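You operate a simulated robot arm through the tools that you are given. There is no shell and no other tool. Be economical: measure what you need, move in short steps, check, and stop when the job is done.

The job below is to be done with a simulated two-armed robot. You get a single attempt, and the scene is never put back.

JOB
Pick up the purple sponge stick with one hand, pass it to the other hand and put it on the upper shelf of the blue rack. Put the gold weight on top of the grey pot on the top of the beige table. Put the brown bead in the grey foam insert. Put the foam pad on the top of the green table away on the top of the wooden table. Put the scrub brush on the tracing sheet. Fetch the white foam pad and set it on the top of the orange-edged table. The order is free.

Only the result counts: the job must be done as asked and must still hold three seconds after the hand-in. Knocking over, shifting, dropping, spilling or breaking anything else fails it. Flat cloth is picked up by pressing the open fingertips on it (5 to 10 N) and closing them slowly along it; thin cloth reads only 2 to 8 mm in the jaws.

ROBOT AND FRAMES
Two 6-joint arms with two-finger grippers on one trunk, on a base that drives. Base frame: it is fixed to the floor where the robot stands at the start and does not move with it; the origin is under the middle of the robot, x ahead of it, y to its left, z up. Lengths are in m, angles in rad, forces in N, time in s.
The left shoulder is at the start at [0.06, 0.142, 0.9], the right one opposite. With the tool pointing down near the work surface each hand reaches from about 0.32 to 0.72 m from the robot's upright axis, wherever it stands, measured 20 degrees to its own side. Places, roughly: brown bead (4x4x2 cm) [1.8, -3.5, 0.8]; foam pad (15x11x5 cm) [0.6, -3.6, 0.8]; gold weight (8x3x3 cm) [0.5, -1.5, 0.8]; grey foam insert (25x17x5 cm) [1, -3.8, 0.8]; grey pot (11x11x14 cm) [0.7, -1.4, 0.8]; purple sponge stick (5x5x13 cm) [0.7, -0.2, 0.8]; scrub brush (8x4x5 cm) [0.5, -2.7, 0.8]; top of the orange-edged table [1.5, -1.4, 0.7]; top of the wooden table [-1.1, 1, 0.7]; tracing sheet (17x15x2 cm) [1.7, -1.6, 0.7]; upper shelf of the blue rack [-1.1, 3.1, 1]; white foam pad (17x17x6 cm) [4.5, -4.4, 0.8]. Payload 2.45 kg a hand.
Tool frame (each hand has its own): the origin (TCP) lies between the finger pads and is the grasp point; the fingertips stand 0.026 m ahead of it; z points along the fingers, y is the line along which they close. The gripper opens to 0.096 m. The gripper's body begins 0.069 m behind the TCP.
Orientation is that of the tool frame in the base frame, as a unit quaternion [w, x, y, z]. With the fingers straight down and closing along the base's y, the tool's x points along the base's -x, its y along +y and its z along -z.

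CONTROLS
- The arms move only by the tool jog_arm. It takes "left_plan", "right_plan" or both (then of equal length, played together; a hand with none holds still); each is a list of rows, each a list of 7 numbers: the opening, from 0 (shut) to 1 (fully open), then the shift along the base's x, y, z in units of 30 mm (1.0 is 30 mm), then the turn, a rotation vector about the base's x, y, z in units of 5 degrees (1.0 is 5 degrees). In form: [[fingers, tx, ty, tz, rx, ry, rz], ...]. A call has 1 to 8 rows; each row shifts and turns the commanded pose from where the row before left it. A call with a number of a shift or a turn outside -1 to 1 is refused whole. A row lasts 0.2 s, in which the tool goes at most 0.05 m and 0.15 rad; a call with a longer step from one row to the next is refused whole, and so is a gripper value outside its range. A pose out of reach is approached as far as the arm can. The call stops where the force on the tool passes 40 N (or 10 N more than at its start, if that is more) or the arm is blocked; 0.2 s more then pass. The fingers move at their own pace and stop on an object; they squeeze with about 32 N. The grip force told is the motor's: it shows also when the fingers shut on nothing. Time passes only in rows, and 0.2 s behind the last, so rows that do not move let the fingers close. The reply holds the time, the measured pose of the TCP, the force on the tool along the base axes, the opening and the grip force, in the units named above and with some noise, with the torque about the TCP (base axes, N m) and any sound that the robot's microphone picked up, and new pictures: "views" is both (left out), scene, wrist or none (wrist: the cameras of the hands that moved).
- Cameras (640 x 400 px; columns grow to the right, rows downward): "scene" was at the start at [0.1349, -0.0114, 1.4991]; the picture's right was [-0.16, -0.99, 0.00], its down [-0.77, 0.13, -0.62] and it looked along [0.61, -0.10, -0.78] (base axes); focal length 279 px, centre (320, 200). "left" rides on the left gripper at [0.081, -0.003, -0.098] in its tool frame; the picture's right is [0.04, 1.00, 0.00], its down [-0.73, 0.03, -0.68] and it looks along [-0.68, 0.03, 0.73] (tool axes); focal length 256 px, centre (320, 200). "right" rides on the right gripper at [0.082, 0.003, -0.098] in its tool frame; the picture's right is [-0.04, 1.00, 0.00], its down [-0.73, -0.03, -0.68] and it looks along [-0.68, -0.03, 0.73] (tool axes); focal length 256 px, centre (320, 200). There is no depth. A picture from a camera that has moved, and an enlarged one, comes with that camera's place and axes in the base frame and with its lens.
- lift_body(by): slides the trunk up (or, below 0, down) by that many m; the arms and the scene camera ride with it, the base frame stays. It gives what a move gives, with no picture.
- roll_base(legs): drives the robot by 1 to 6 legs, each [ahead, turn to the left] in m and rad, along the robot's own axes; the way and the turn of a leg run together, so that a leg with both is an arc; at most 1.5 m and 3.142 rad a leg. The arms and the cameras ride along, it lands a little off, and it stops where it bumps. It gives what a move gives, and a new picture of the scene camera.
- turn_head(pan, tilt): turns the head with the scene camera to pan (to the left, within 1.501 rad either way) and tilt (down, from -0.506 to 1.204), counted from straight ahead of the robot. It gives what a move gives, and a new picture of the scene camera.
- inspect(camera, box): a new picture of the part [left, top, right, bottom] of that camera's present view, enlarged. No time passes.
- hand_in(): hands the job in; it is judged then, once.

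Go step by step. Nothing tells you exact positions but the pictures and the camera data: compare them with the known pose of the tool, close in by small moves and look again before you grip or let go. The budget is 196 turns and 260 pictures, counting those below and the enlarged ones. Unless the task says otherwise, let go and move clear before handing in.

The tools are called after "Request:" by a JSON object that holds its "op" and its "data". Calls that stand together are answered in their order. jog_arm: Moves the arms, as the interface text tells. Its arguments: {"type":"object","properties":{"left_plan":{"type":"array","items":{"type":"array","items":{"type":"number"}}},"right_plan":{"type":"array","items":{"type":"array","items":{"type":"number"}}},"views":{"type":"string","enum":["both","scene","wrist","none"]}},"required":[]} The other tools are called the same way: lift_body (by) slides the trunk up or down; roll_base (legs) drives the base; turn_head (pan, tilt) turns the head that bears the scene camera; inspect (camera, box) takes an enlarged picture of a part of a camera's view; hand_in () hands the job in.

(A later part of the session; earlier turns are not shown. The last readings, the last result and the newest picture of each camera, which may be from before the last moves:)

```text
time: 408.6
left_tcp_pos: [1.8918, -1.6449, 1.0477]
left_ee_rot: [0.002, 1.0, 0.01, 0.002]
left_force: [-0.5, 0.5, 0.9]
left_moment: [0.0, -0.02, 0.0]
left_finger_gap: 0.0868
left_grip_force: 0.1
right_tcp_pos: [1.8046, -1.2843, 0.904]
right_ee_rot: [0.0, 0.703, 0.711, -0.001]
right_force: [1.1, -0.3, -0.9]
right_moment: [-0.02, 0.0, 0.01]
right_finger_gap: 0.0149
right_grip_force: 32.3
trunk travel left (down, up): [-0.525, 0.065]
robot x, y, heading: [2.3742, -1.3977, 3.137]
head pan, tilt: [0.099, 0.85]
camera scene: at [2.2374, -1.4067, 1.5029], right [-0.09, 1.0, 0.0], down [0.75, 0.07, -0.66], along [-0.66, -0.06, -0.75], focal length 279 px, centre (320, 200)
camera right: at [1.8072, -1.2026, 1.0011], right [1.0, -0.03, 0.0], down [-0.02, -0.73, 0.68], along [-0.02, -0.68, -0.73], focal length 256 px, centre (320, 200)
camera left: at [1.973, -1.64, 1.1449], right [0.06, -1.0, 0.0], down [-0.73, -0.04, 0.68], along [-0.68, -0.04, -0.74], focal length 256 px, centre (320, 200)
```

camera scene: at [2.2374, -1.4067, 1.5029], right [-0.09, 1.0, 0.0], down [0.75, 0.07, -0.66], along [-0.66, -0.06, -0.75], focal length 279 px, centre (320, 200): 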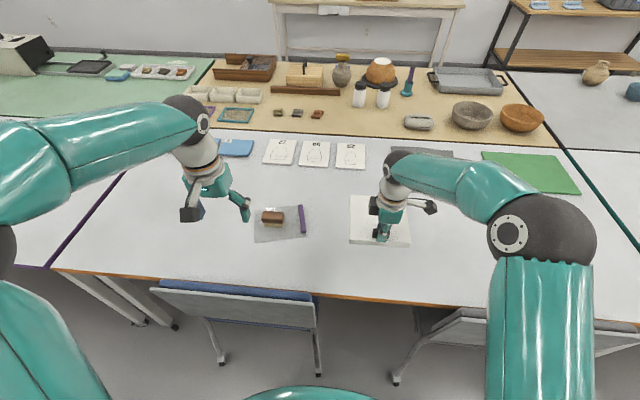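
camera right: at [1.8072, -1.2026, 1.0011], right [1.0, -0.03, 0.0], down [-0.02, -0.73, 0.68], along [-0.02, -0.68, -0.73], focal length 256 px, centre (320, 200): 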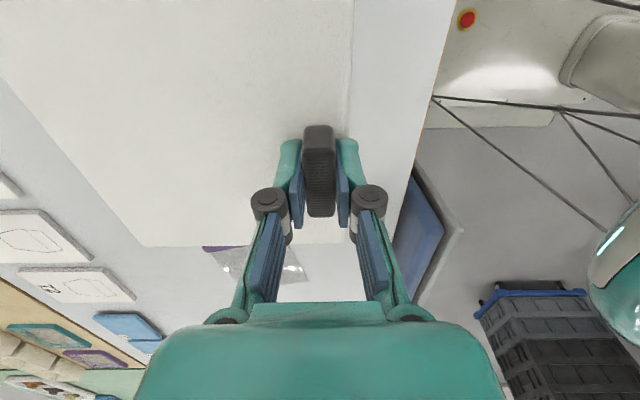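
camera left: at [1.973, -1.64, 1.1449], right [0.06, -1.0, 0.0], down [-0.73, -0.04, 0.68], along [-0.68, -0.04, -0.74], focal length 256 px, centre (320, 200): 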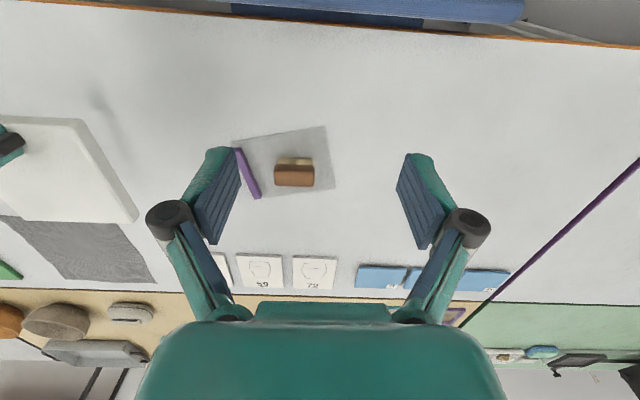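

Request:
{"op": "jog_arm", "data": {"right_plan": [[0, 0, 0, -0.9, 0, 0, 0], [0, 0, 0, -0.9, 0, 0, 0], [0, 0, 0, -0.8, 0, 0, 0], [0, 0, 0, -0.6, 0, 0, 0], [0, 0, 0, -0.2, 0, 0, 0], [0, 0, 0, 0, 0, 0, 0]], "views": "scene"}}

Request:
{"op": "jog_arm", "data": {"right_plan": [[0, 0, 0, -0.1, 0, 0, 0], [0, 0, 0, -0.1, 0, 0, 0], [0, 0, 0, 0, 0, 0, 0]], "views": "none"}}

```text
time: 410.0
left_tcp_pos: [1.8911, -1.6455, 1.047]
left_ee_rot: [0.001, 1.0, 0.01, 0.002]
left_force: [0.2, -1.4, -0.1]
left_moment: [0.0, 0.02, 0.01]
left_finger_gap: 0.0866
left_grip_force: 0.1
right_tcp_pos: [1.8074, -1.2844, 0.7997]
right_ee_rot: [0.0, 0.703, 0.711, -0.001]
right_force: [-0.2, 0.1, 0.2]
right_moment: [0.0, -0.03, -0.02]
right_finger_gap: 0.0149
right_grip_force: 32.0
trunk travel left (down, up): [-0.525, 0.065]
robot x, y, heading: [2.3763, -1.4008, 3.136]
head pan, tilt: [0.099, 0.85]
camera scene: at [2.2372, -1.4068, 1.5029], right [-0.09, 1.0, 0.0], down [0.75, 0.07, -0.66], along [-0.66, -0.06, -0.75], focal length 279 px, centre (320, 200)
```

scene: 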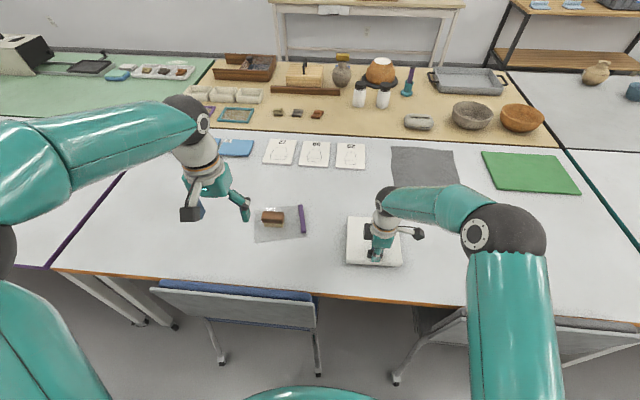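

```text
time: 410.8
left_tcp_pos: [1.8914, -1.6456, 1.0454]
left_ee_rot: [0.001, 1.0, 0.011, 0.002]
left_force: [0.4, -0.1, 0.8]
left_moment: [0.03, 0.0, 0.0]
left_finger_gap: 0.0866
left_grip_force: 0.1
right_tcp_pos: [1.8058, -1.285, 0.7945]
right_ee_rot: [0.001, 0.704, 0.71, -0.001]
right_force: [0.5, 0.1, -0.8]
right_moment: [0.01, -0.03, -0.01]
right_finger_gap: 0.0149
right_grip_force: 32.3
trunk travel left (down, up): [-0.525, 0.065]
robot x, y, heading: [2.3744, -1.4012, 3.136]
head pan, tilt: [0.099, 0.85]
```

Request:
{"op": "jog_arm", "data": {"right_plan": [[0, 0, 0, -0.1, 0, 0, 0], [0, 0, 0, -0.08, 0, 0, 0], [0, 0, 0, 0, 0, 0, 0]], "views": "none"}}

Request:
{"op": "inspect", "data": {"camera": "scene", "box": [320, 190, 440, 290]}}

```text
time: 411.6
left_tcp_pos: [1.8918, -1.6462, 1.0479]
left_ee_rot: [0.001, 1.0, 0.011, 0.001]
left_force: [0.0, -0.6, -0.2]
left_moment: [0.0, 0.01, 0.02]
left_finger_gap: 0.0863
left_grip_force: 0.0
right_tcp_pos: [1.8054, -1.2844, 0.7901]
right_ee_rot: [0.0, 0.703, 0.711, -0.002]
right_force: [1.2, -0.1, 11.4]
right_moment: [0.05, -0.06, 0.03]
right_finger_gap: 0.0149
right_grip_force: 31.9
trunk travel left (down, up): [-0.525, 0.065]
robot x, y, heading: [2.3764, -1.4033, 3.128]
head pan, tilt: [0.099, 0.85]
```

```text
4.00 times, centred on (380, 240) of scene
camera zoom: at [2.2386, -1.4071, 1.5032], right [-0.09, 1.0, 0.0], down [0.75, 0.07, -0.66], along [-0.66, -0.06, -0.75], focal length 1117 px, centre (80, 40)
```

zoom: 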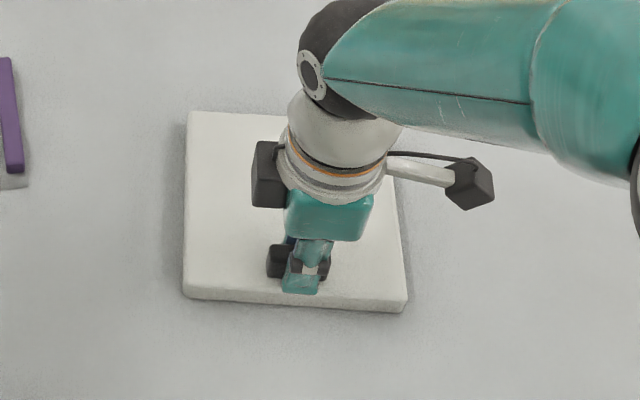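

The pad is flat on the orange-edged table. I'll release, rise, retract, and unwind the hand's yaw.

Request:
{"op": "jog_arm", "data": {"right_plan": [[0, 0, 0, 0.06, 0, 0, 0], [0.4, 0, 0, 0, 0, 0, 0], [0.6, 0, 0, 0, 0, 0, 0], [0.6, 0, 0, 0.5, 0, 0, 0], [0.6, 0, 0, 0.9, 0, 0, 0], [0.6, 0, 0, 1, 0, 0, 0], [0.6, 0, 0, 1, 0, 0, 0], [0.6, 0, 0, 1, 0, 0, 0]], "views": "none"}}

Request:
{"op": "jog_arm", "data": {"right_plan": [[1, 0.5, 0.2, 1, 0, 0, -1], [1, 0.5, 0.2, 1, 0, 0, -1], [1, 0.5, 0.2, 0.8, 0, 0, -1], [1, 0.5, 0.2, 0, 0, 0, -1], [1, 0.5, 0.2, 0, 0, 0, -1], [1, 0.5, 0.2, 0, 0, 0, -1], [1, 0.5, 0.2, 0, 0, 0, -1], [1, 0.5, 0.2, 0, 0, 0, -1]], "views": "scene"}}

Request:
{"op": "jog_arm", "data": {"right_plan": [[1, 0.3, 0, 0, 0, 0, -1], [1, 0.3, 0, 0, 0, 0, -1], [1, 0.3, 0, 0, 0, 0, -1], [1, 0.3, 0, 0, 0, 0, -1], [1, 0, 0, 0, 0, 0, -1], [1, 0, 0, 0, 0, 0, -1], [1, 0, 0, 0, 0, 0, -1], [1, 0, 0, 0, 0, 0, -1]], "left_plan": [[1, 0.2, 0.5, 0, 0, 0, 0], [1, 0.2, 0.5, 0, 0, 0, 0], [1, 0, 0, 0, 0, 0, 0], [1, 0, 0, 0, 0, 0, 0], [1, 0, 0, 0, 0, 0, 0], [1, 0, 0, 0, 0, 0, 0], [1, 0, 0, 0, 0, 0, 0], [1, 0, 0, 0, 0, 0, 0]], "views": "none"}}

```text
time: 413.4
left_tcp_pos: [1.892, -1.6449, 1.0465]
left_ee_rot: [0.001, 1.0, 0.011, 0.0]
left_force: [-0.1, 0.8, -1.0]
left_moment: [-0.01, -0.02, -0.03]
left_finger_gap: 0.0865
left_grip_force: 0.1
right_tcp_pos: [1.8062, -1.2858, 0.9231]
right_ee_rot: [0.001, 0.704, 0.71, 0.0]
right_force: [-0.2, 0.2, -0.3]
right_moment: [0.0, 0.0, 0.01]
right_finger_gap: 0.0573
right_grip_force: 0.1
trunk travel left (down, up): [-0.525, 0.065]
robot x, y, heading: [2.3768, -1.4049, 3.131]
head pan, tilt: [0.099, 0.85]
```

```text
time: 415.2
left_tcp_pos: [1.892, -1.6459, 1.0469]
left_ee_rot: [0.002, 1.0, 0.01, 0.001]
left_force: [0.3, 0.2, 0.7]
left_moment: [-0.01, 0.05, 0.0]
left_finger_gap: 0.0866
left_grip_force: 0.0
right_tcp_pos: [1.9267, -1.2363, 1.0097]
right_ee_rot: [0.0, 0.905, 0.426, -0.001]
right_force: [0.6, 0.3, -0.9]
right_moment: [0.03, 0.01, -0.01]
right_finger_gap: 0.0961
right_grip_force: 0.0
trunk travel left (down, up): [-0.525, 0.065]
robot x, y, heading: [2.3776, -1.4007, 3.127]
head pan, tilt: [0.099, 0.85]
camera scene: at [2.238, -1.4066, 1.503], right [-0.09, 1.0, 0.0], down [0.75, 0.07, -0.66], along [-0.66, -0.06, -0.75], focal length 279 px, centre (320, 200)
```

scene: 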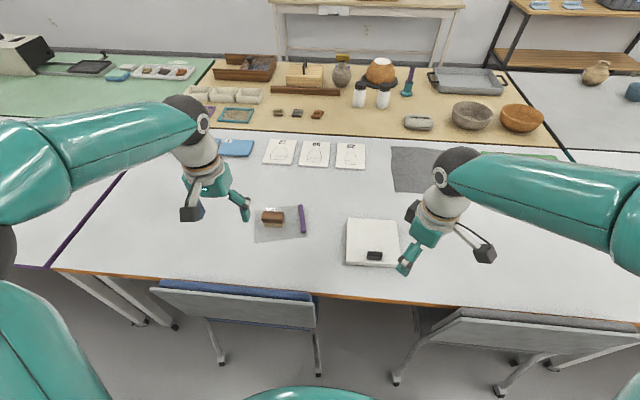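

```text
time: 417.0
left_tcp_pos: [1.905, -1.6148, 1.0476]
left_ee_rot: [0.001, 1.0, 0.011, 0.002]
left_force: [-0.5, 0.3, -0.8]
left_moment: [0.0, -0.05, 0.02]
left_finger_gap: 0.0964
left_grip_force: 0.0
right_tcp_pos: [1.9641, -1.2369, 1.0064]
right_ee_rot: [-0.001, 0.996, 0.092, -0.001]
right_force: [0.0, 0.0, -1.1]
right_moment: [-0.01, 0.02, 0.01]
right_finger_gap: 0.096
right_grip_force: 0.1
trunk travel left (down, up): [-0.525, 0.065]
robot x, y, heading: [2.3744, -1.401, 3.133]
head pan, tilt: [0.099, 0.85]
```

The white pad and brush are both placed. Next, the bead. I'll drive back down the aisle to y about -3.35 and face the purple-edged table.

Request:
{"op": "jog_arm", "data": {"right_plan": [[1, 0, 0, 0.8, 0, 0, -1], [1, 0, 0, 0.8, 0, 0, -1]], "views": "none"}}

Request:
{"op": "roll_base", "data": {"legs": [[0, 0.6], [0, 0.6]]}}

Request:
{"op": "turn_head", "data": {"pan": 0.0, "tilt": 0.5}}

Request:
{"op": "roll_base", "data": {"legs": [[0, 0.2], [0, 0.17]]}}

```text
time: 417.6
left_tcp_pos: [1.9045, -1.6147, 1.0482]
left_ee_rot: [0.001, 1.0, 0.011, 0.002]
left_force: [0.6, -0.6, -0.3]
left_moment: [0.02, 0.0, 0.03]
left_finger_gap: 0.0959
left_grip_force: 0.0
right_tcp_pos: [1.9629, -1.238, 1.0566]
right_ee_rot: [-0.001, 1.0, 0.004, 0.0]
right_force: [0.3, -0.1, 0.5]
right_moment: [-0.02, -0.04, -0.02]
right_finger_gap: 0.0963
right_grip_force: 0.0
trunk travel left (down, up): [-0.525, 0.065]
robot x, y, heading: [2.3752, -1.3989, 3.139]
head pan, tilt: [0.099, 0.85]
```

```text
time: 420.9
left_tcp_pos: [2.2283, -1.899, 1.0469]
left_ee_rot: [0.001, 0.905, 0.424, 0.002]
left_force: [-0.1, -0.3, -0.4]
left_moment: [0.03, 0.08, 0.02]
left_finger_gap: 0.0961
left_grip_force: 0.0
right_tcp_pos: [1.9814, -1.6067, 1.0563]
right_ee_rot: [-0.002, 0.908, 0.419, 0.0]
right_force: [-0.3, -0.1, 0.1]
right_moment: [0.02, 0.02, -0.04]
right_finger_gap: 0.0961
right_grip_force: 0.1
trunk travel left (down, up): [-0.525, 0.065]
robot x, y, heading: [2.3512, -1.378, -2.288]
head pan, tilt: [0.099, 0.85]
stopped in leg 2: the robot was blocked; the commanded pose is now the measured one
camera scene: at [2.2699, -1.4896, 1.5028], right [-0.82, 0.57, 0.0], down [0.43, 0.62, -0.66], along [-0.38, -0.54, -0.75], focal length 279 px, centre (320, 200)
```

scene: 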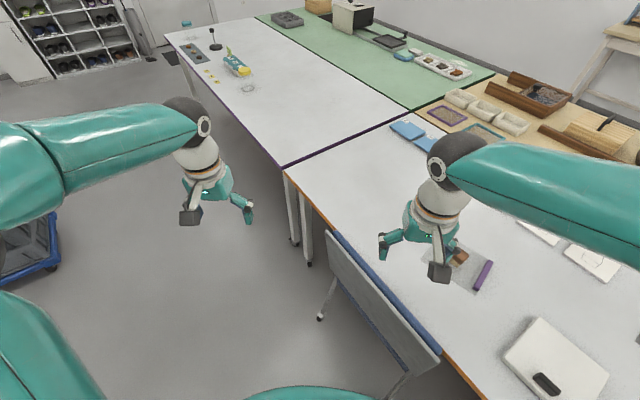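

```text
time: 421.7
left_tcp_pos: [2.2275, -1.8953, 1.0489]
left_ee_rot: [0.0, 0.906, 0.424, 0.002]
left_force: [-0.8, -0.1, -1.1]
left_moment: [0.0, -0.01, 0.01]
left_finger_gap: 0.0961
left_grip_force: 0.1
right_tcp_pos: [1.9802, -1.6046, 1.0571]
right_ee_rot: [0.0, 0.908, 0.419, 0.0]
right_force: [0.9, -0.5, -0.1]
right_moment: [-0.03, 0.0, -0.02]
right_finger_gap: 0.096
right_grip_force: 0.0
trunk travel left (down, up): [-0.525, 0.065]
robot x, y, heading: [2.3511, -1.3817, -2.284]
head pan, tilt: [0.0, 0.499]
camera scene: at [2.2541, -1.4926, 1.5328], right [-0.76, 0.65, 0.0], down [0.31, 0.36, -0.88], along [-0.57, -0.66, -0.48], focal length 279 px, centre (320, 200)
```

scene: 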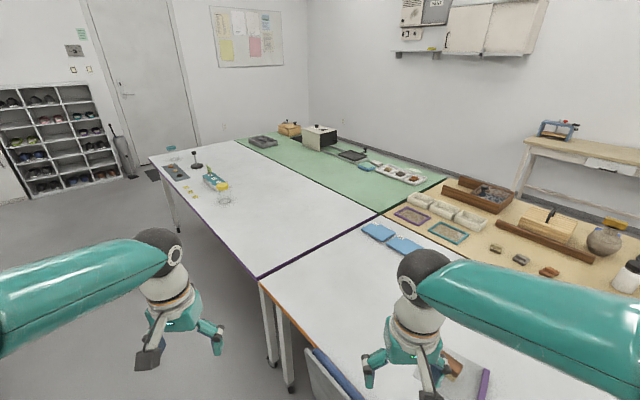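

```text
time: 423.6
left_tcp_pos: [2.4223, -1.9101, 1.049]
left_ee_rot: [0.0, 0.813, 0.583, 0.002]
left_force: [0.9, -0.7, -0.2]
left_moment: [0.0, 0.03, 0.01]
left_finger_gap: 0.0959
left_grip_force: 0.1
right_tcp_pos: [2.0853, -1.7288, 1.0567]
right_ee_rot: [-0.001, 0.815, 0.579, -0.001]
right_force: [0.6, -0.1, -0.5]
right_moment: [0.02, 0.03, -0.01]
right_finger_gap: 0.0961
right_grip_force: 0.1
trunk travel left (down, up): [-0.525, 0.065]
robot x, y, heading: [2.3384, -1.3791, -1.909]
head pan, tilt: [0.0, 0.499]
camera scene: at [2.2878, -1.5189, 1.5329], right [-0.94, 0.33, 0.0], down [0.16, 0.45, -0.88], along [-0.29, -0.83, -0.48], focal length 279 px, centre (320, 200)
```

scene: 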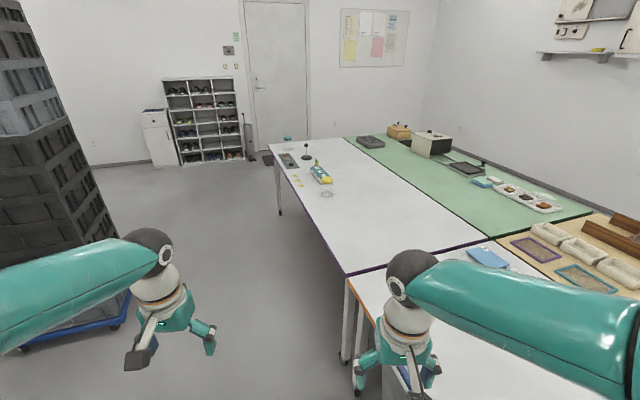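

Request:
{"op": "roll_base", "data": {"legs": [[0, 0.2], [0, 0.18], [1.0, 0], [0.95, 0]]}}

Request:
{"op": "roll_base", "data": {"legs": [[0, -0.6], [0, -0.5]]}}

Request:
{"op": "roll_base", "data": {"legs": [[0, -0.25], [0, -0.2]]}}

Request:
{"op": "turn_head", "data": {"pan": 0.0, "tilt": 0.85}}

```text
time: 435.3
left_tcp_pos: [2.6724, -3.8239, 1.0485]
left_ee_rot: [-0.001, 0.688, 0.726, 0.001]
left_force: [0.1, 0.0, 0.3]
left_moment: [0.01, -0.03, -0.02]
left_finger_gap: 0.0958
left_grip_force: 0.1
right_tcp_pos: [2.2933, -3.7792, 1.0576]
right_ee_rot: [-0.002, 0.691, 0.723, -0.001]
right_force: [0.5, 0.0, -0.3]
right_moment: [0.01, 0.01, -0.04]
right_finger_gap: 0.0959
right_grip_force: 0.1
trunk travel left (down, up): [-0.525, 0.065]
robot x, y, heading: [2.3955, -3.3585, -1.531]
head pan, tilt: [0.0, 0.499]
camera scene: at [2.4023, -3.5105, 1.5328], right [-1.0, -0.04, 0.0], down [-0.02, 0.48, -0.88], along [0.04, -0.88, -0.48], focal length 279 px, centre (320, 200)
```

scene: 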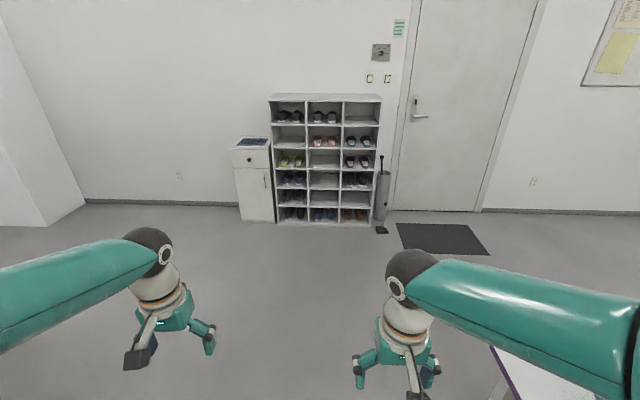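

```text
time: 439.1
left_tcp_pos: [2.0986, -3.8143, 1.0477]
left_ee_rot: [0.0, 0.968, 0.251, 0.001]
left_force: [0.6, 0.4, 0.1]
left_moment: [0.0, 0.0, -0.01]
left_finger_gap: 0.0961
left_grip_force: 0.0
right_tcp_pos: [1.9723, -3.4527, 1.0577]
right_ee_rot: [-0.001, 0.969, 0.246, -0.001]
right_force: [0.2, 0.3, -0.5]
right_moment: [0.0, 0.03, -0.01]
right_finger_gap: 0.0959
right_grip_force: 0.0
trunk travel left (down, up): [-0.525, 0.065]
robot x, y, heading: [2.4107, -3.4008, -2.646]
head pan, tilt: [0.0, 0.499]
camera scene: at [2.2804, -3.4696, 1.5328], right [-0.48, 0.88, 0.0], down [0.42, 0.23, -0.88], along [-0.77, -0.42, -0.48], focal length 279 px, centre (320, 200)
```

scene: 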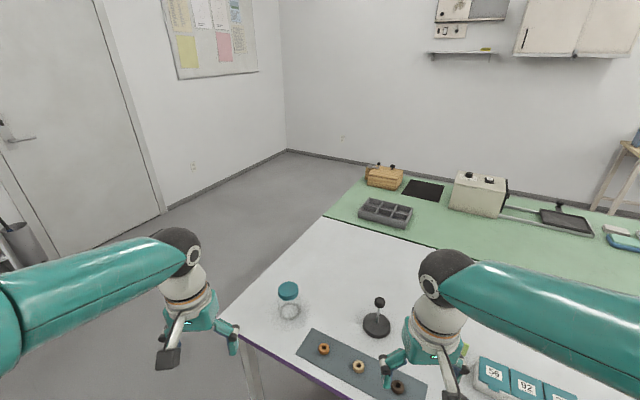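

```text
time: 441.3
left_tcp_pos: [1.9467, -3.6303, 1.05]
left_ee_rot: [0.001, 1.0, 0.025, 0.002]
left_force: [0.0, 0.1, -0.5]
left_moment: [0.01, -0.01, -0.01]
left_finger_gap: 0.096
left_grip_force: 0.0
right_tcp_pos: [1.9925, -3.2508, 1.0573]
right_ee_rot: [-0.001, 1.0, 0.021, -0.001]
right_force: [-0.1, -0.6, 0.1]
right_moment: [0.0, -0.04, 0.02]
right_finger_gap: 0.0962
right_grip_force: 0.1
trunk travel left (down, up): [-0.525, 0.065]
robot x, y, heading: [2.4136, -3.417, -3.107]
head pan, tilt: [0.0, 0.499]
camera scene: at [2.2622, -3.4214, 1.5329], right [-0.04, 1.0, 0.0], down [0.48, 0.02, -0.88], along [-0.88, -0.03, -0.48], focal length 279 px, centre (320, 200)
```

scene: 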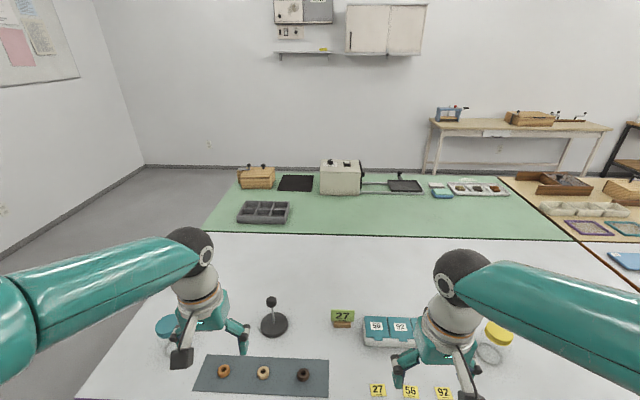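

```text
time: 442.1
left_tcp_pos: [1.948, -3.6306, 1.0499]
left_ee_rot: [0.001, 1.0, 0.025, 0.002]
left_force: [0.9, 0.2, 0.8]
left_moment: [0.06, -0.02, 0.02]
left_finger_gap: 0.096
left_grip_force: 0.0
right_tcp_pos: [1.9926, -3.2519, 1.0581]
right_ee_rot: [-0.001, 1.0, 0.02, -0.001]
right_force: [1.0, 0.7, -0.2]
right_moment: [0.02, 0.01, 0.02]
right_finger_gap: 0.0958
right_grip_force: 0.1
trunk travel left (down, up): [-0.525, 0.065]
robot x, y, heading: [2.4146, -3.4188, -3.103]
head pan, tilt: [0.0, 0.85]
camera scene: at [2.2751, -3.4217, 1.503], right [-0.04, 1.0, 0.0], down [0.75, 0.03, -0.66], along [-0.66, -0.03, -0.75], focal length 279 px, centre (320, 200)
```

scene: 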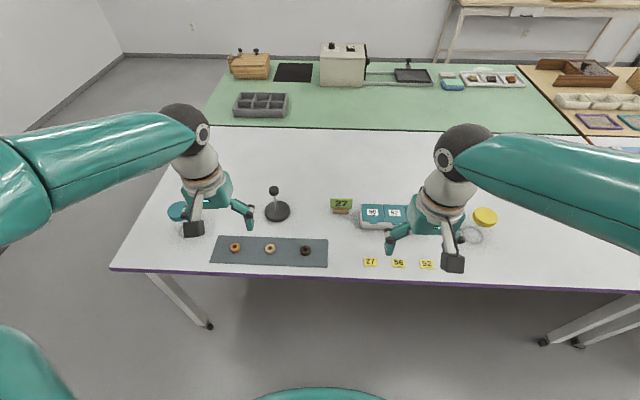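

Request:
{"op": "inspect", "data": {"camera": "scene", "box": [200, 220, 340, 280]}}

Request:
{"op": "inspect", "data": {"camera": "scene", "box": [220, 80, 310, 130]}}

```text
4.57 times, centred on (270, 250) of scene
camera zoom: at [2.2751, -3.4217, 1.503], right [-0.04, 1.0, 0.0], down [0.75, 0.03, -0.66], along [-0.66, -0.03, -0.75], focal length 1276 px, centre (549, -29)
```

zoom: 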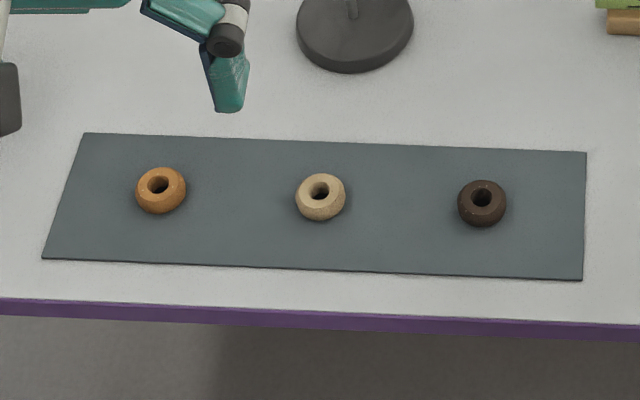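

```text
7.11 times, centred on (265, 105) of scene
camera zoom: at [2.2751, -3.4217, 1.503], right [-0.04, 1.0, 0.0], down [0.75, 0.03, -0.66], along [-0.66, -0.03, -0.75], focal length 1986 px, centre (711, 876)
```

zoom: 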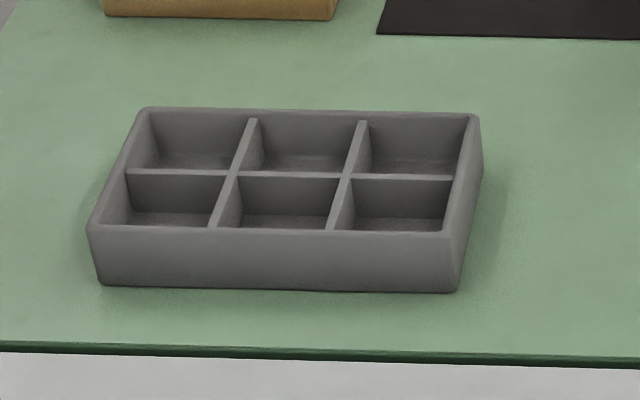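

The dark brown bead is at about [1.828, -3.484], which matches the listed spot. I'll pick it with the left hand, approaching from above.

Request:
{"op": "jog_arm", "data": {"left_plan": [[1, -0.66, 0.81, -0.9, 0, 0, 0], [1, -0.66, 0.81, -0.9, 0, 0, 0], [1, -0.66, 0.81, -0.9, 0, 0, 0], [1, -0.66, 0.81, -0.9, 0, 0, 0], [1, -0.66, 0.81, -0.9, 0, 0, 0], [1, -0.66, 0.81, -0.9, 0, 0, 0]], "views": "both"}}

```text
time: 443.5
left_tcp_pos: [1.8268, -3.4863, 0.8871]
left_ee_rot: [0.002, 1.0, 0.025, 0.002]
left_force: [-0.4, 0.8, 0.1]
left_moment: [0.03, -0.01, -0.01]
left_finger_gap: 0.0958
left_grip_force: 0.0
right_tcp_pos: [1.9919, -3.2513, 1.0571]
right_ee_rot: [0.0, 1.0, 0.02, 0.001]
right_force: [-0.2, -0.3, 0.4]
right_moment: [-0.02, 0.0, 0.07]
right_finger_gap: 0.0959
right_grip_force: 0.1
trunk travel left (down, up): [-0.525, 0.065]
robot x, y, heading: [2.4159, -3.4181, -3.102]
head pan, tilt: [0.0, 0.85]
camera scene: at [2.2737, -3.4206, 1.5028], right [-0.04, 1.0, 0.0], down [0.75, 0.03, -0.66], along [-0.66, -0.03, -0.75], focal length 279 px, centre (320, 200)
camera left: at [1.9085, -3.4783, 0.9859], right [0.09, -1.0, 0.0], down [-0.73, -0.06, 0.68], along [-0.67, -0.06, -0.74], focal length 256 px, centre (320, 200)
```

scene: 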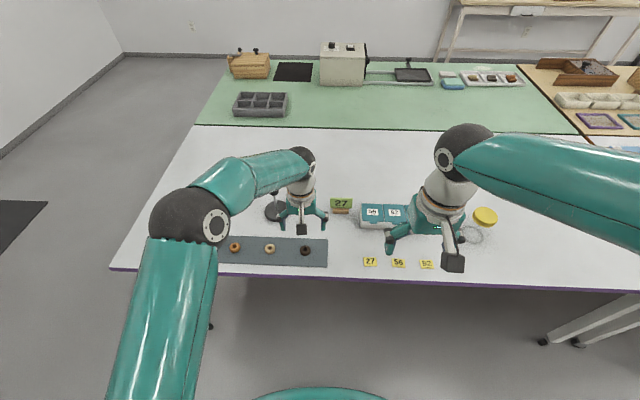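
left: 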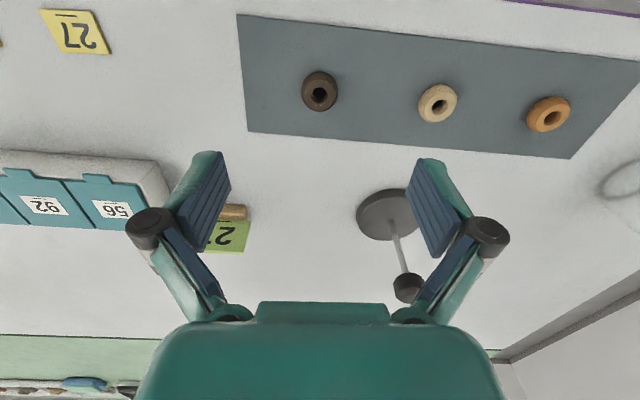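

Centred over the bead. Descending with the fingers partly closed, then gripping.

Request:
{"op": "jog_arm", "data": {"left_plan": [[0.7, 0.07, 0, -0.8, 0, 0, 0], [0.7, 0, 0, -0.9, 0, 0, 0], [0.7, 0, 0, -0.9, 0, 0, 0], [0.7, 0, 0, -0.8, 0, 0, 0], [0.7, 0, 0, -0.3, 0, 0, 0], [0.7, 0, 0, 0, 0, 0, 0]], "views": "wrist"}}

```text
time: 444.9
left_tcp_pos: [1.8308, -3.4856, 0.7773]
left_ee_rot: [0.0, 1.0, 0.025, 0.002]
left_force: [-0.9, -0.5, -0.4]
left_moment: [0.0, 0.01, 0.0]
left_finger_gap: 0.0674
left_grip_force: 0.0
right_tcp_pos: [1.9934, -3.2524, 1.0584]
right_ee_rot: [-0.001, 1.0, 0.02, 0.0]
right_force: [0.2, -0.2, 0.5]
right_moment: [0.04, -0.02, -0.02]
right_finger_gap: 0.0961
right_grip_force: 0.1
trunk travel left (down, up): [-0.525, 0.065]
robot x, y, heading: [2.4139, -3.4137, -3.101]
head pan, tilt: [0.0, 0.85]
camera left: at [1.9117, -3.4782, 0.8756], right [0.09, -1.0, 0.0], down [-0.73, -0.06, 0.68], along [-0.67, -0.06, -0.74], focal length 256 px, centre (320, 200)
```

left: 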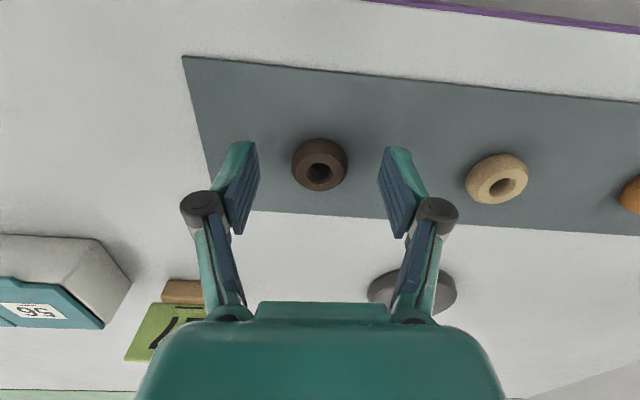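

Request:
{"op": "jog_arm", "data": {"left_plan": [[0.7, -0.08, 0, -0.12, 0, 0, 0], [0.5, 0, 0, 0, 0, 0, 0], [0.2, 0, 0, 0, 0, 0, 0], [0.1, 0, 0, 0, 0, 0, 0], [0.1, 0, 0, 0, 0, 0, 0], [0.1, 0, 0, 0.5, 0, 0, 0], [0.1, 0, 0, 1, 0, 0, 0], [0.1, 0, 0, 1, 0, 0, 0]], "views": "wrist"}}

```text
time: 446.7
left_tcp_pos: [1.8279, -3.4842, 0.8489]
left_ee_rot: [0.002, 1.0, 0.025, 0.002]
left_force: [0.1, 0.8, 0.2]
left_moment: [0.0, 0.01, -0.02]
left_finger_gap: 0.0308
left_grip_force: 31.4
right_tcp_pos: [1.9943, -3.2506, 1.0586]
right_ee_rot: [-0.001, 1.0, 0.02, -0.001]
right_force: [0.8, 0.1, 0.5]
right_moment: [0.0, 0.0, 0.02]
right_finger_gap: 0.096
right_grip_force: 0.0
trunk travel left (down, up): [-0.525, 0.065]
robot x, y, heading: [2.415, -3.4198, -3.103]
head pan, tilt: [0.0, 0.85]
camera left: at [1.9086, -3.4778, 0.9472], right [0.09, -1.0, 0.0], down [-0.73, -0.06, 0.68], along [-0.67, -0.06, -0.74], focal length 256 px, centre (320, 200)
```

left: 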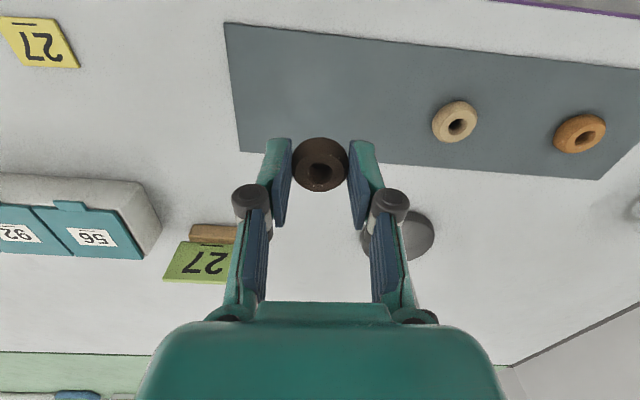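

The bead is held. I'll lift it, retract, and drive around to the end of the green table.

Request:
{"op": "jog_arm", "data": {"left_plan": [[0.1, 0, 0, 1, 0, 0, 0], [0.1, 0.3, 0, 1, 0, 0, 0], [0.1, 0.8, 0, 1, 0, 0, 0], [0.1, 0.8, -0.3, 1, 0, 0, 0], [0.1, 0.8, -0.6, 1, 0, 0, 0], [0.1, 0.8, -0.6, 1, 0, 0, 0], [0.1, 0.5, -0.6, 0.6, 0, 0, 0]], "views": "none"}}

Request:
{"op": "roll_base", "data": {"legs": [[0, 0.6], [0, 0.5]]}}

Request:
{"op": "roll_base", "data": {"legs": [[0, 0.25], [0, 0.18], [1.15, 0]]}}

Request:
{"op": "roll_base", "data": {"legs": [[0, -0.6], [0, -0.5]]}}

```text
time: 448.3
left_tcp_pos: [1.9494, -3.548, 1.0452]
left_ee_rot: [0.001, 1.0, 0.024, 0.002]
left_force: [-0.6, -0.7, -0.4]
left_moment: [0.0, 0.01, 0.01]
left_finger_gap: 0.0308
left_grip_force: 31.4
right_tcp_pos: [1.9936, -3.2523, 1.0576]
right_ee_rot: [-0.001, 1.0, 0.02, -0.001]
right_force: [-0.1, 0.1, -0.8]
right_moment: [0.04, 0.02, -0.01]
right_finger_gap: 0.0959
right_grip_force: 0.1
trunk travel left (down, up): [-0.525, 0.065]
robot x, y, heading: [2.4137, -3.4184, -3.1]
head pan, tilt: [0.0, 0.85]
```

```text
time: 452.1
left_tcp_pos: [2.3147, -3.8934, 1.0451]
left_ee_rot: [0.001, 0.842, 0.54, 0.002]
left_force: [-0.6, 0.1, -0.6]
left_moment: [-0.03, 0.02, 0.0]
left_finger_gap: 0.0311
left_grip_force: 32.1
right_tcp_pos: [2.0712, -3.7177, 1.0588]
right_ee_rot: [-0.001, 0.845, 0.535, 0.0]
right_force: [-0.1, -1.1, -0.7]
right_moment: [0.0, -0.03, -0.03]
right_finger_gap: 0.0961
right_grip_force: 0.0
trunk travel left (down, up): [-0.525, 0.065]
robot x, y, heading: [2.3777, -3.4038, -2.016]
head pan, tilt: [0.0, 0.85]
camera scene: at [2.3145, -3.5265, 1.5028], right [-0.9, 0.43, 0.0], down [0.32, 0.68, -0.66], along [-0.28, -0.6, -0.75], focal length 279 px, centre (320, 200)
```

scene: 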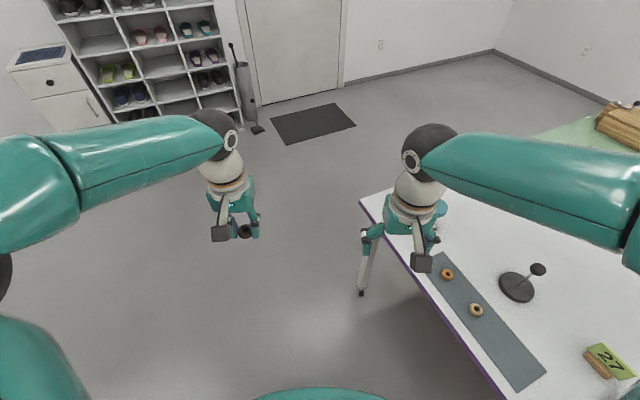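

```text
time: 459.8
left_tcp_pos: [2.4919, -5.0322, 1.0452]
left_ee_rot: [0.0, 0.713, 0.701, 0.002]
left_force: [0.0, -0.2, -0.9]
left_moment: [0.02, 0.01, -0.05]
left_finger_gap: 0.0312
left_grip_force: 31.6
right_tcp_pos: [2.1988, -4.9673, 1.058]
right_ee_rot: [-0.001, 0.717, 0.697, -0.001]
right_force: [0.2, -0.3, -0.3]
right_moment: [-0.01, -0.03, 0.01]
right_finger_gap: 0.0959
right_grip_force: 0.1
trunk travel left (down, up): [-0.525, 0.065]
robot x, y, heading: [2.3432, -4.5577, -1.593]
head pan, tilt: [0.0, 0.85]
camera scene: at [2.3439, -4.6948, 1.5029], right [-1.0, 0.02, 0.0], down [0.02, 0.75, -0.66], along [-0.02, -0.66, -0.75], focal length 279 px, centre (320, 200)
```

scene: 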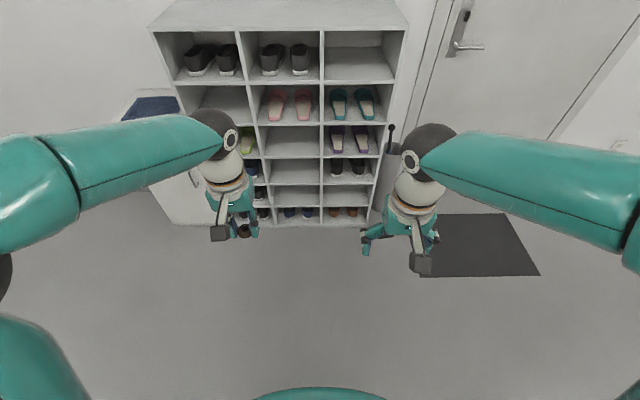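

```text
time: 463.6
left_tcp_pos: [1.9839, -4.8994, 1.0463]
left_ee_rot: [0.002, 0.975, 0.22, 0.002]
left_force: [-0.8, -0.5, 0.0]
left_moment: [0.02, -0.01, -0.02]
left_finger_gap: 0.0308
left_grip_force: 32.5
right_tcp_pos: [1.911, -4.6089, 1.059]
right_ee_rot: [-0.001, 0.977, 0.215, -0.001]
right_force: [0.1, 0.2, 0.3]
right_moment: [0.01, 0.0, 0.0]
right_finger_gap: 0.0958
right_grip_force: 0.1
trunk travel left (down, up): [-0.525, 0.065]
robot x, y, heading: [2.3638, -4.6001, -2.703]
head pan, tilt: [0.0, 0.85]
camera scene: at [2.2364, -4.6552, 1.5028], right [-0.42, 0.91, 0.0], down [0.68, 0.32, -0.66], along [-0.6, -0.28, -0.75], focal length 279 px, centre (320, 200)
```

scene: 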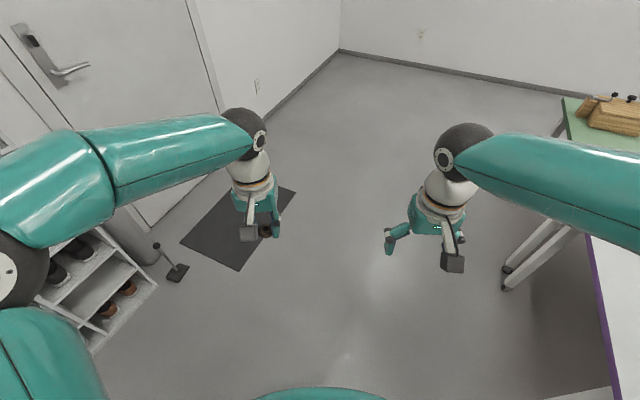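

Request:
{"op": "roll_base", "data": {"legs": [[0, -0.25], [0, -0.18], [1.25, 0]]}}

Request:
{"op": "roll_base", "data": {"legs": [[0, -0.6], [0, -0.5]]}}

Request:
{"op": "roll_base", "data": {"legs": [[0, -0.25], [0, -0.22]]}}

```text
time: 471.9
left_tcp_pos: [0.6153, -4.7213, 1.0459]
left_ee_rot: [0.002, 1.0, 0.006, 0.003]
left_force: [0.9, -0.4, 0.5]
left_moment: [0.02, -0.02, -0.04]
left_finger_gap: 0.0309
left_grip_force: 31.8
right_tcp_pos: [0.6705, -4.427, 1.0603]
right_ee_rot: [-0.001, 1.0, 0.002, 0.0]
right_force: [0.0, -0.8, -0.1]
right_moment: [-0.01, 0.0, -0.02]
right_finger_gap: 0.0961
right_grip_force: 0.1
trunk travel left (down, up): [-0.525, 0.065]
robot x, y, heading: [1.0838, -4.6063, -3.136]
head pan, tilt: [0.0, 0.85]
camera scene: at [0.946, -4.6079, 1.5029], right [-0.01, 1.0, 0.0], down [0.75, 0.0, -0.66], along [-0.66, 0.0, -0.75], focal length 279 px, centre (320, 200)
```

scene: 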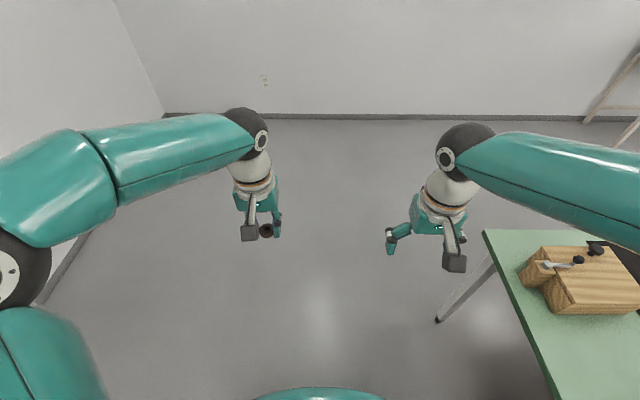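

```text
time: 475.7
left_tcp_pos: [0.7732, -4.2361, 1.0467]
left_ee_rot: [0.003, 0.854, -0.52, 0.002]
left_force: [-1.0, 0.7, 0.2]
left_moment: [0.02, 0.0, -0.01]
left_finger_gap: 0.0306
left_grip_force: 32.0
right_tcp_pos: [1.062, -4.1537, 1.0603]
right_ee_rot: [-0.001, 0.852, -0.523, 0.001]
right_force: [-0.3, 0.9, -0.4]
right_moment: [-0.04, 0.0, -0.02]
right_finger_gap: 0.096
right_grip_force: 0.0
trunk travel left (down, up): [-0.525, 0.065]
robot x, y, heading: [1.0475, -4.6289, 2.039]
head pan, tilt: [0.0, 0.85]
camera scene: at [0.9813, -4.5005, 1.5028], right [0.89, 0.45, 0.0], down [0.34, -0.67, -0.66], along [-0.3, 0.59, -0.75], focal length 279 px, centre (320, 200)
```

scene: 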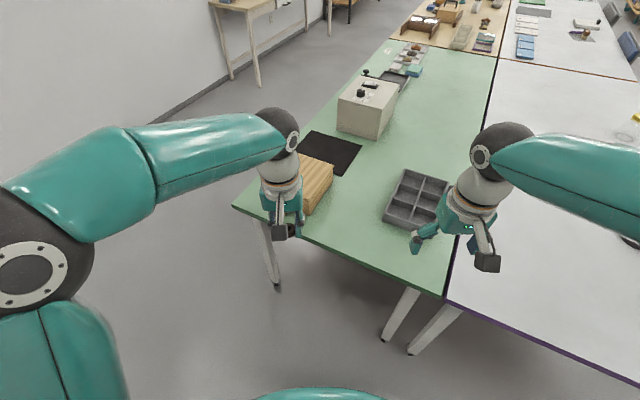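

```text
time: 477.9
left_tcp_pos: [0.98, -4.1557, 1.047]
left_ee_rot: [0.003, 0.71, -0.705, 0.0]
left_force: [0.8, 0.7, 0.7]
left_moment: [0.04, 0.01, 0.01]
left_finger_gap: 0.0306
left_grip_force: 31.9
right_tcp_pos: [1.2743, -4.2116, 1.0599]
right_ee_rot: [0.001, -0.706, 0.709, 0.0]
right_force: [-0.1, -0.2, -0.6]
right_moment: [-0.01, 0.03, 0.04]
right_finger_gap: 0.096
right_grip_force: 0.1
trunk travel left (down, up): [-0.525, 0.065]
robot x, y, heading: [1.0236, -4.6239, 1.57]
head pan, tilt: [0.0, 0.85]
camera scene: at [1.0247, -4.4855, 1.5029], right [1.0, 0.0, 0.0], down [0.0, -0.75, -0.66], along [0.0, 0.66, -0.75], focal length 279 px, centre (320, 200)
```

scene: 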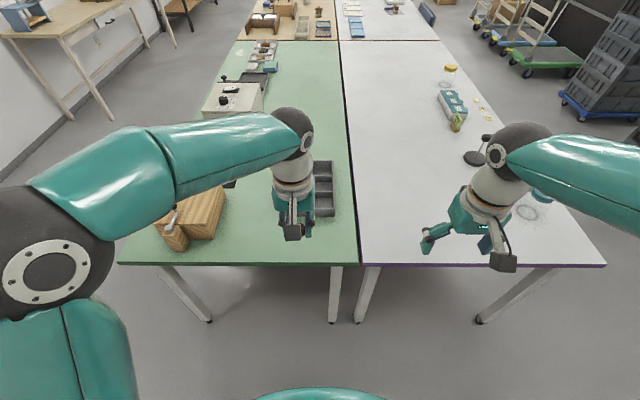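

The insert is just ahead of the left hand, spanning about x 0.90–1.07, y -3.92 to -3.65. I'll roll forward 15 cm and look with the left wrist camera.

Request:
{"op": "roll_base", "data": {"legs": [[0.15, 0]]}}

Request:
{"op": "inspect", "data": {"camera": "left", "box": [0, 0, 640, 400]}}

```text
time: 479.3
left_tcp_pos: [0.9813, -4.0025, 1.0463]
left_ee_rot: [0.004, 0.709, -0.705, 0.001]
left_force: [-0.1, 1.0, -0.8]
left_moment: [-0.05, 0.03, 0.03]
left_finger_gap: 0.0309
left_grip_force: 32.4
right_tcp_pos: [1.2752, -4.0616, 1.0603]
right_ee_rot: [0.0, -0.705, 0.709, -0.001]
right_force: [0.5, 0.9, -0.6]
right_moment: [-0.04, 0.02, 0.0]
right_finger_gap: 0.0961
right_grip_force: 0.1
trunk travel left (down, up): [-0.525, 0.065]
robot x, y, heading: [1.0279, -4.4773, 1.568]
head pan, tilt: [0.0, 0.85]
camera scene: at [1.0255, -4.3329, 1.5026], right [1.0, 0.0, 0.0], down [0.0, -0.75, -0.66], along [0.0, 0.66, -0.75], focal length 279 px, centre (320, 200)
```

scene: 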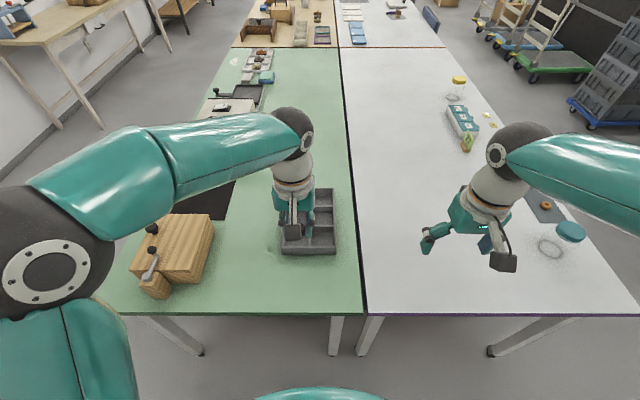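

```text
1.00 times, centred on (320, 200) of left (not enlarged: the box is as wide or as high as the picture)
camera zoom: at [0.9857, -4.0849, 1.145], right [-1.0, -0.04, 0.0], down [-0.03, 0.74, 0.67], along [-0.03, 0.67, -0.74], focal length 256 px, centre (320, 200)
```

zoom: 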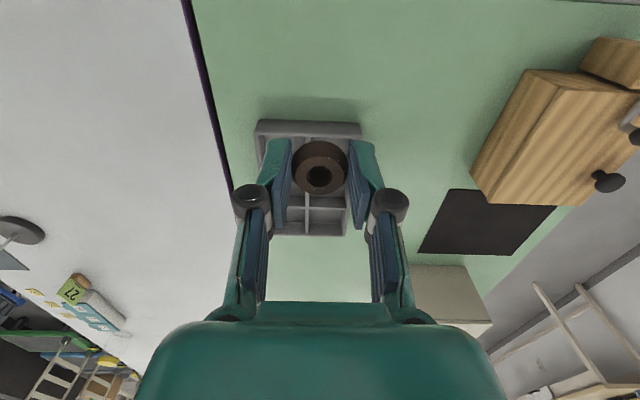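

The near-left compartment's centre is about [0.955, -3.857]. I'll hover over it and check alignment.

Request:
{"op": "jog_arm", "data": {"left_plan": [[0.1, -0.145, 0.81, -0.8, 0, 0, 0], [0.1, -0.145, 0.81, -0.8, 0, 0, 0], [0.1, -0.145, 0.81, -0.8, 0, 0, 0], [0.1, -0.145, 0.81, -0.8, 0, 0, 0], [0.1, -0.145, 0.81, -0.8, 0, 0, 0], [0.1, -0.145, 0.81, -0.8, 0, 0, 0]], "views": "both"}}

Request:
{"op": "inspect", "data": {"camera": "left", "box": [220, 60, 420, 240]}}

Request:
{"op": "inspect", "data": {"camera": "scene", "box": [250, 160, 370, 270]}}

```text
time: 480.7
left_tcp_pos: [0.9552, -3.8596, 0.9018]
left_ee_rot: [0.003, 0.708, -0.706, 0.001]
left_force: [0.3, 0.5, -0.7]
left_moment: [-0.03, 0.06, 0.01]
left_finger_gap: 0.0308
left_grip_force: 31.8
right_tcp_pos: [1.2772, -4.062, 1.0608]
right_ee_rot: [0.0, -0.705, 0.709, -0.001]
right_force: [-0.9, 0.6, -0.4]
right_moment: [-0.03, 0.02, 0.0]
right_finger_gap: 0.0961
right_grip_force: 0.1
trunk travel left (down, up): [-0.525, 0.065]
robot x, y, heading: [1.0265, -4.4748, 1.571]
head pan, tilt: [0.0, 0.85]
camera scene: at [1.0252, -4.3342, 1.5028], right [1.0, 0.0, 0.0], down [0.0, -0.75, -0.66], along [0.0, 0.66, -0.75], focal length 279 px, centre (320, 200)
camera left: at [0.9594, -3.9404, 1.0009], right [-1.0, -0.04, 0.0], down [-0.03, 0.74, 0.67], along [-0.03, 0.67, -0.74], focal length 256 px, centre (320, 200)
```

scene: 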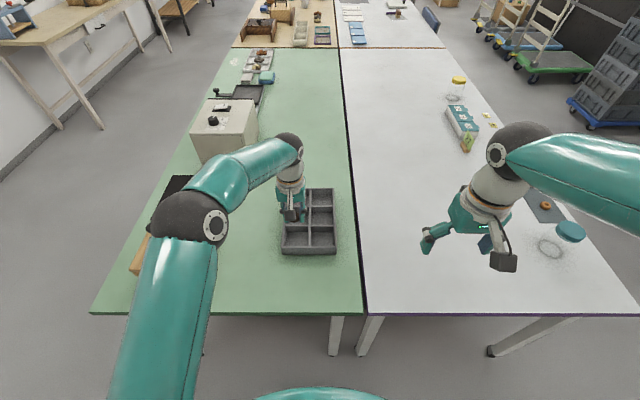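
left: 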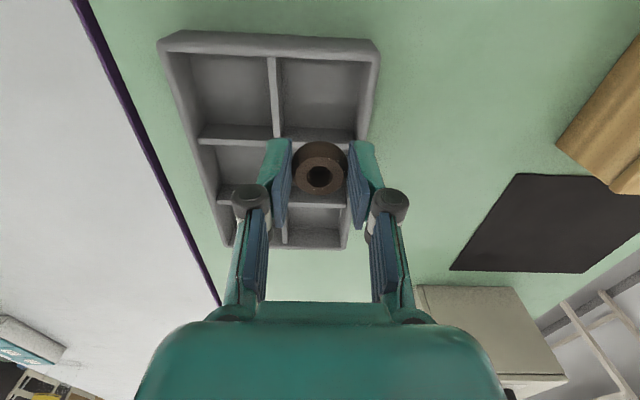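

```text
2.22 times, centred on (320, 150) of left
camera zoom: at [0.9594, -3.9404, 1.0009], right [-1.0, -0.04, 0.0], down [-0.03, 0.74, 0.67], along [-0.03, 0.67, -0.74], focal length 569 px, centre (320, 311)
```

zoom: 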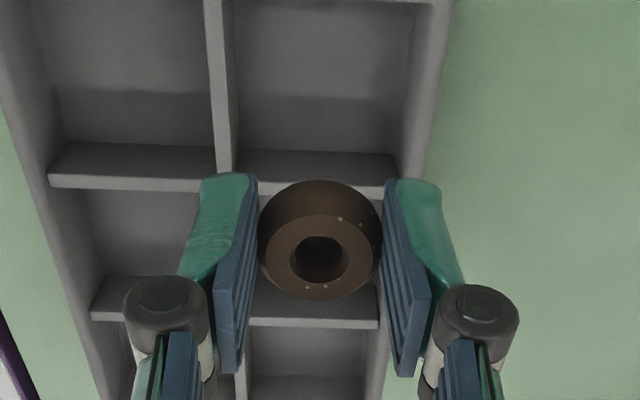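

```text
3.64 times, centred on (310, 215) of scene
camera zoom: at [1.0252, -4.3342, 1.5028], right [1.0, 0.0, 0.0], down [0.0, -0.75, -0.66], along [0.0, 0.66, -0.75], focal length 1015 px, centre (356, 146)
```

zoom: 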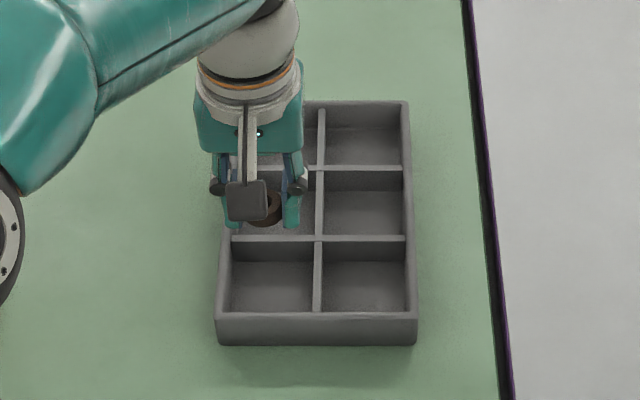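

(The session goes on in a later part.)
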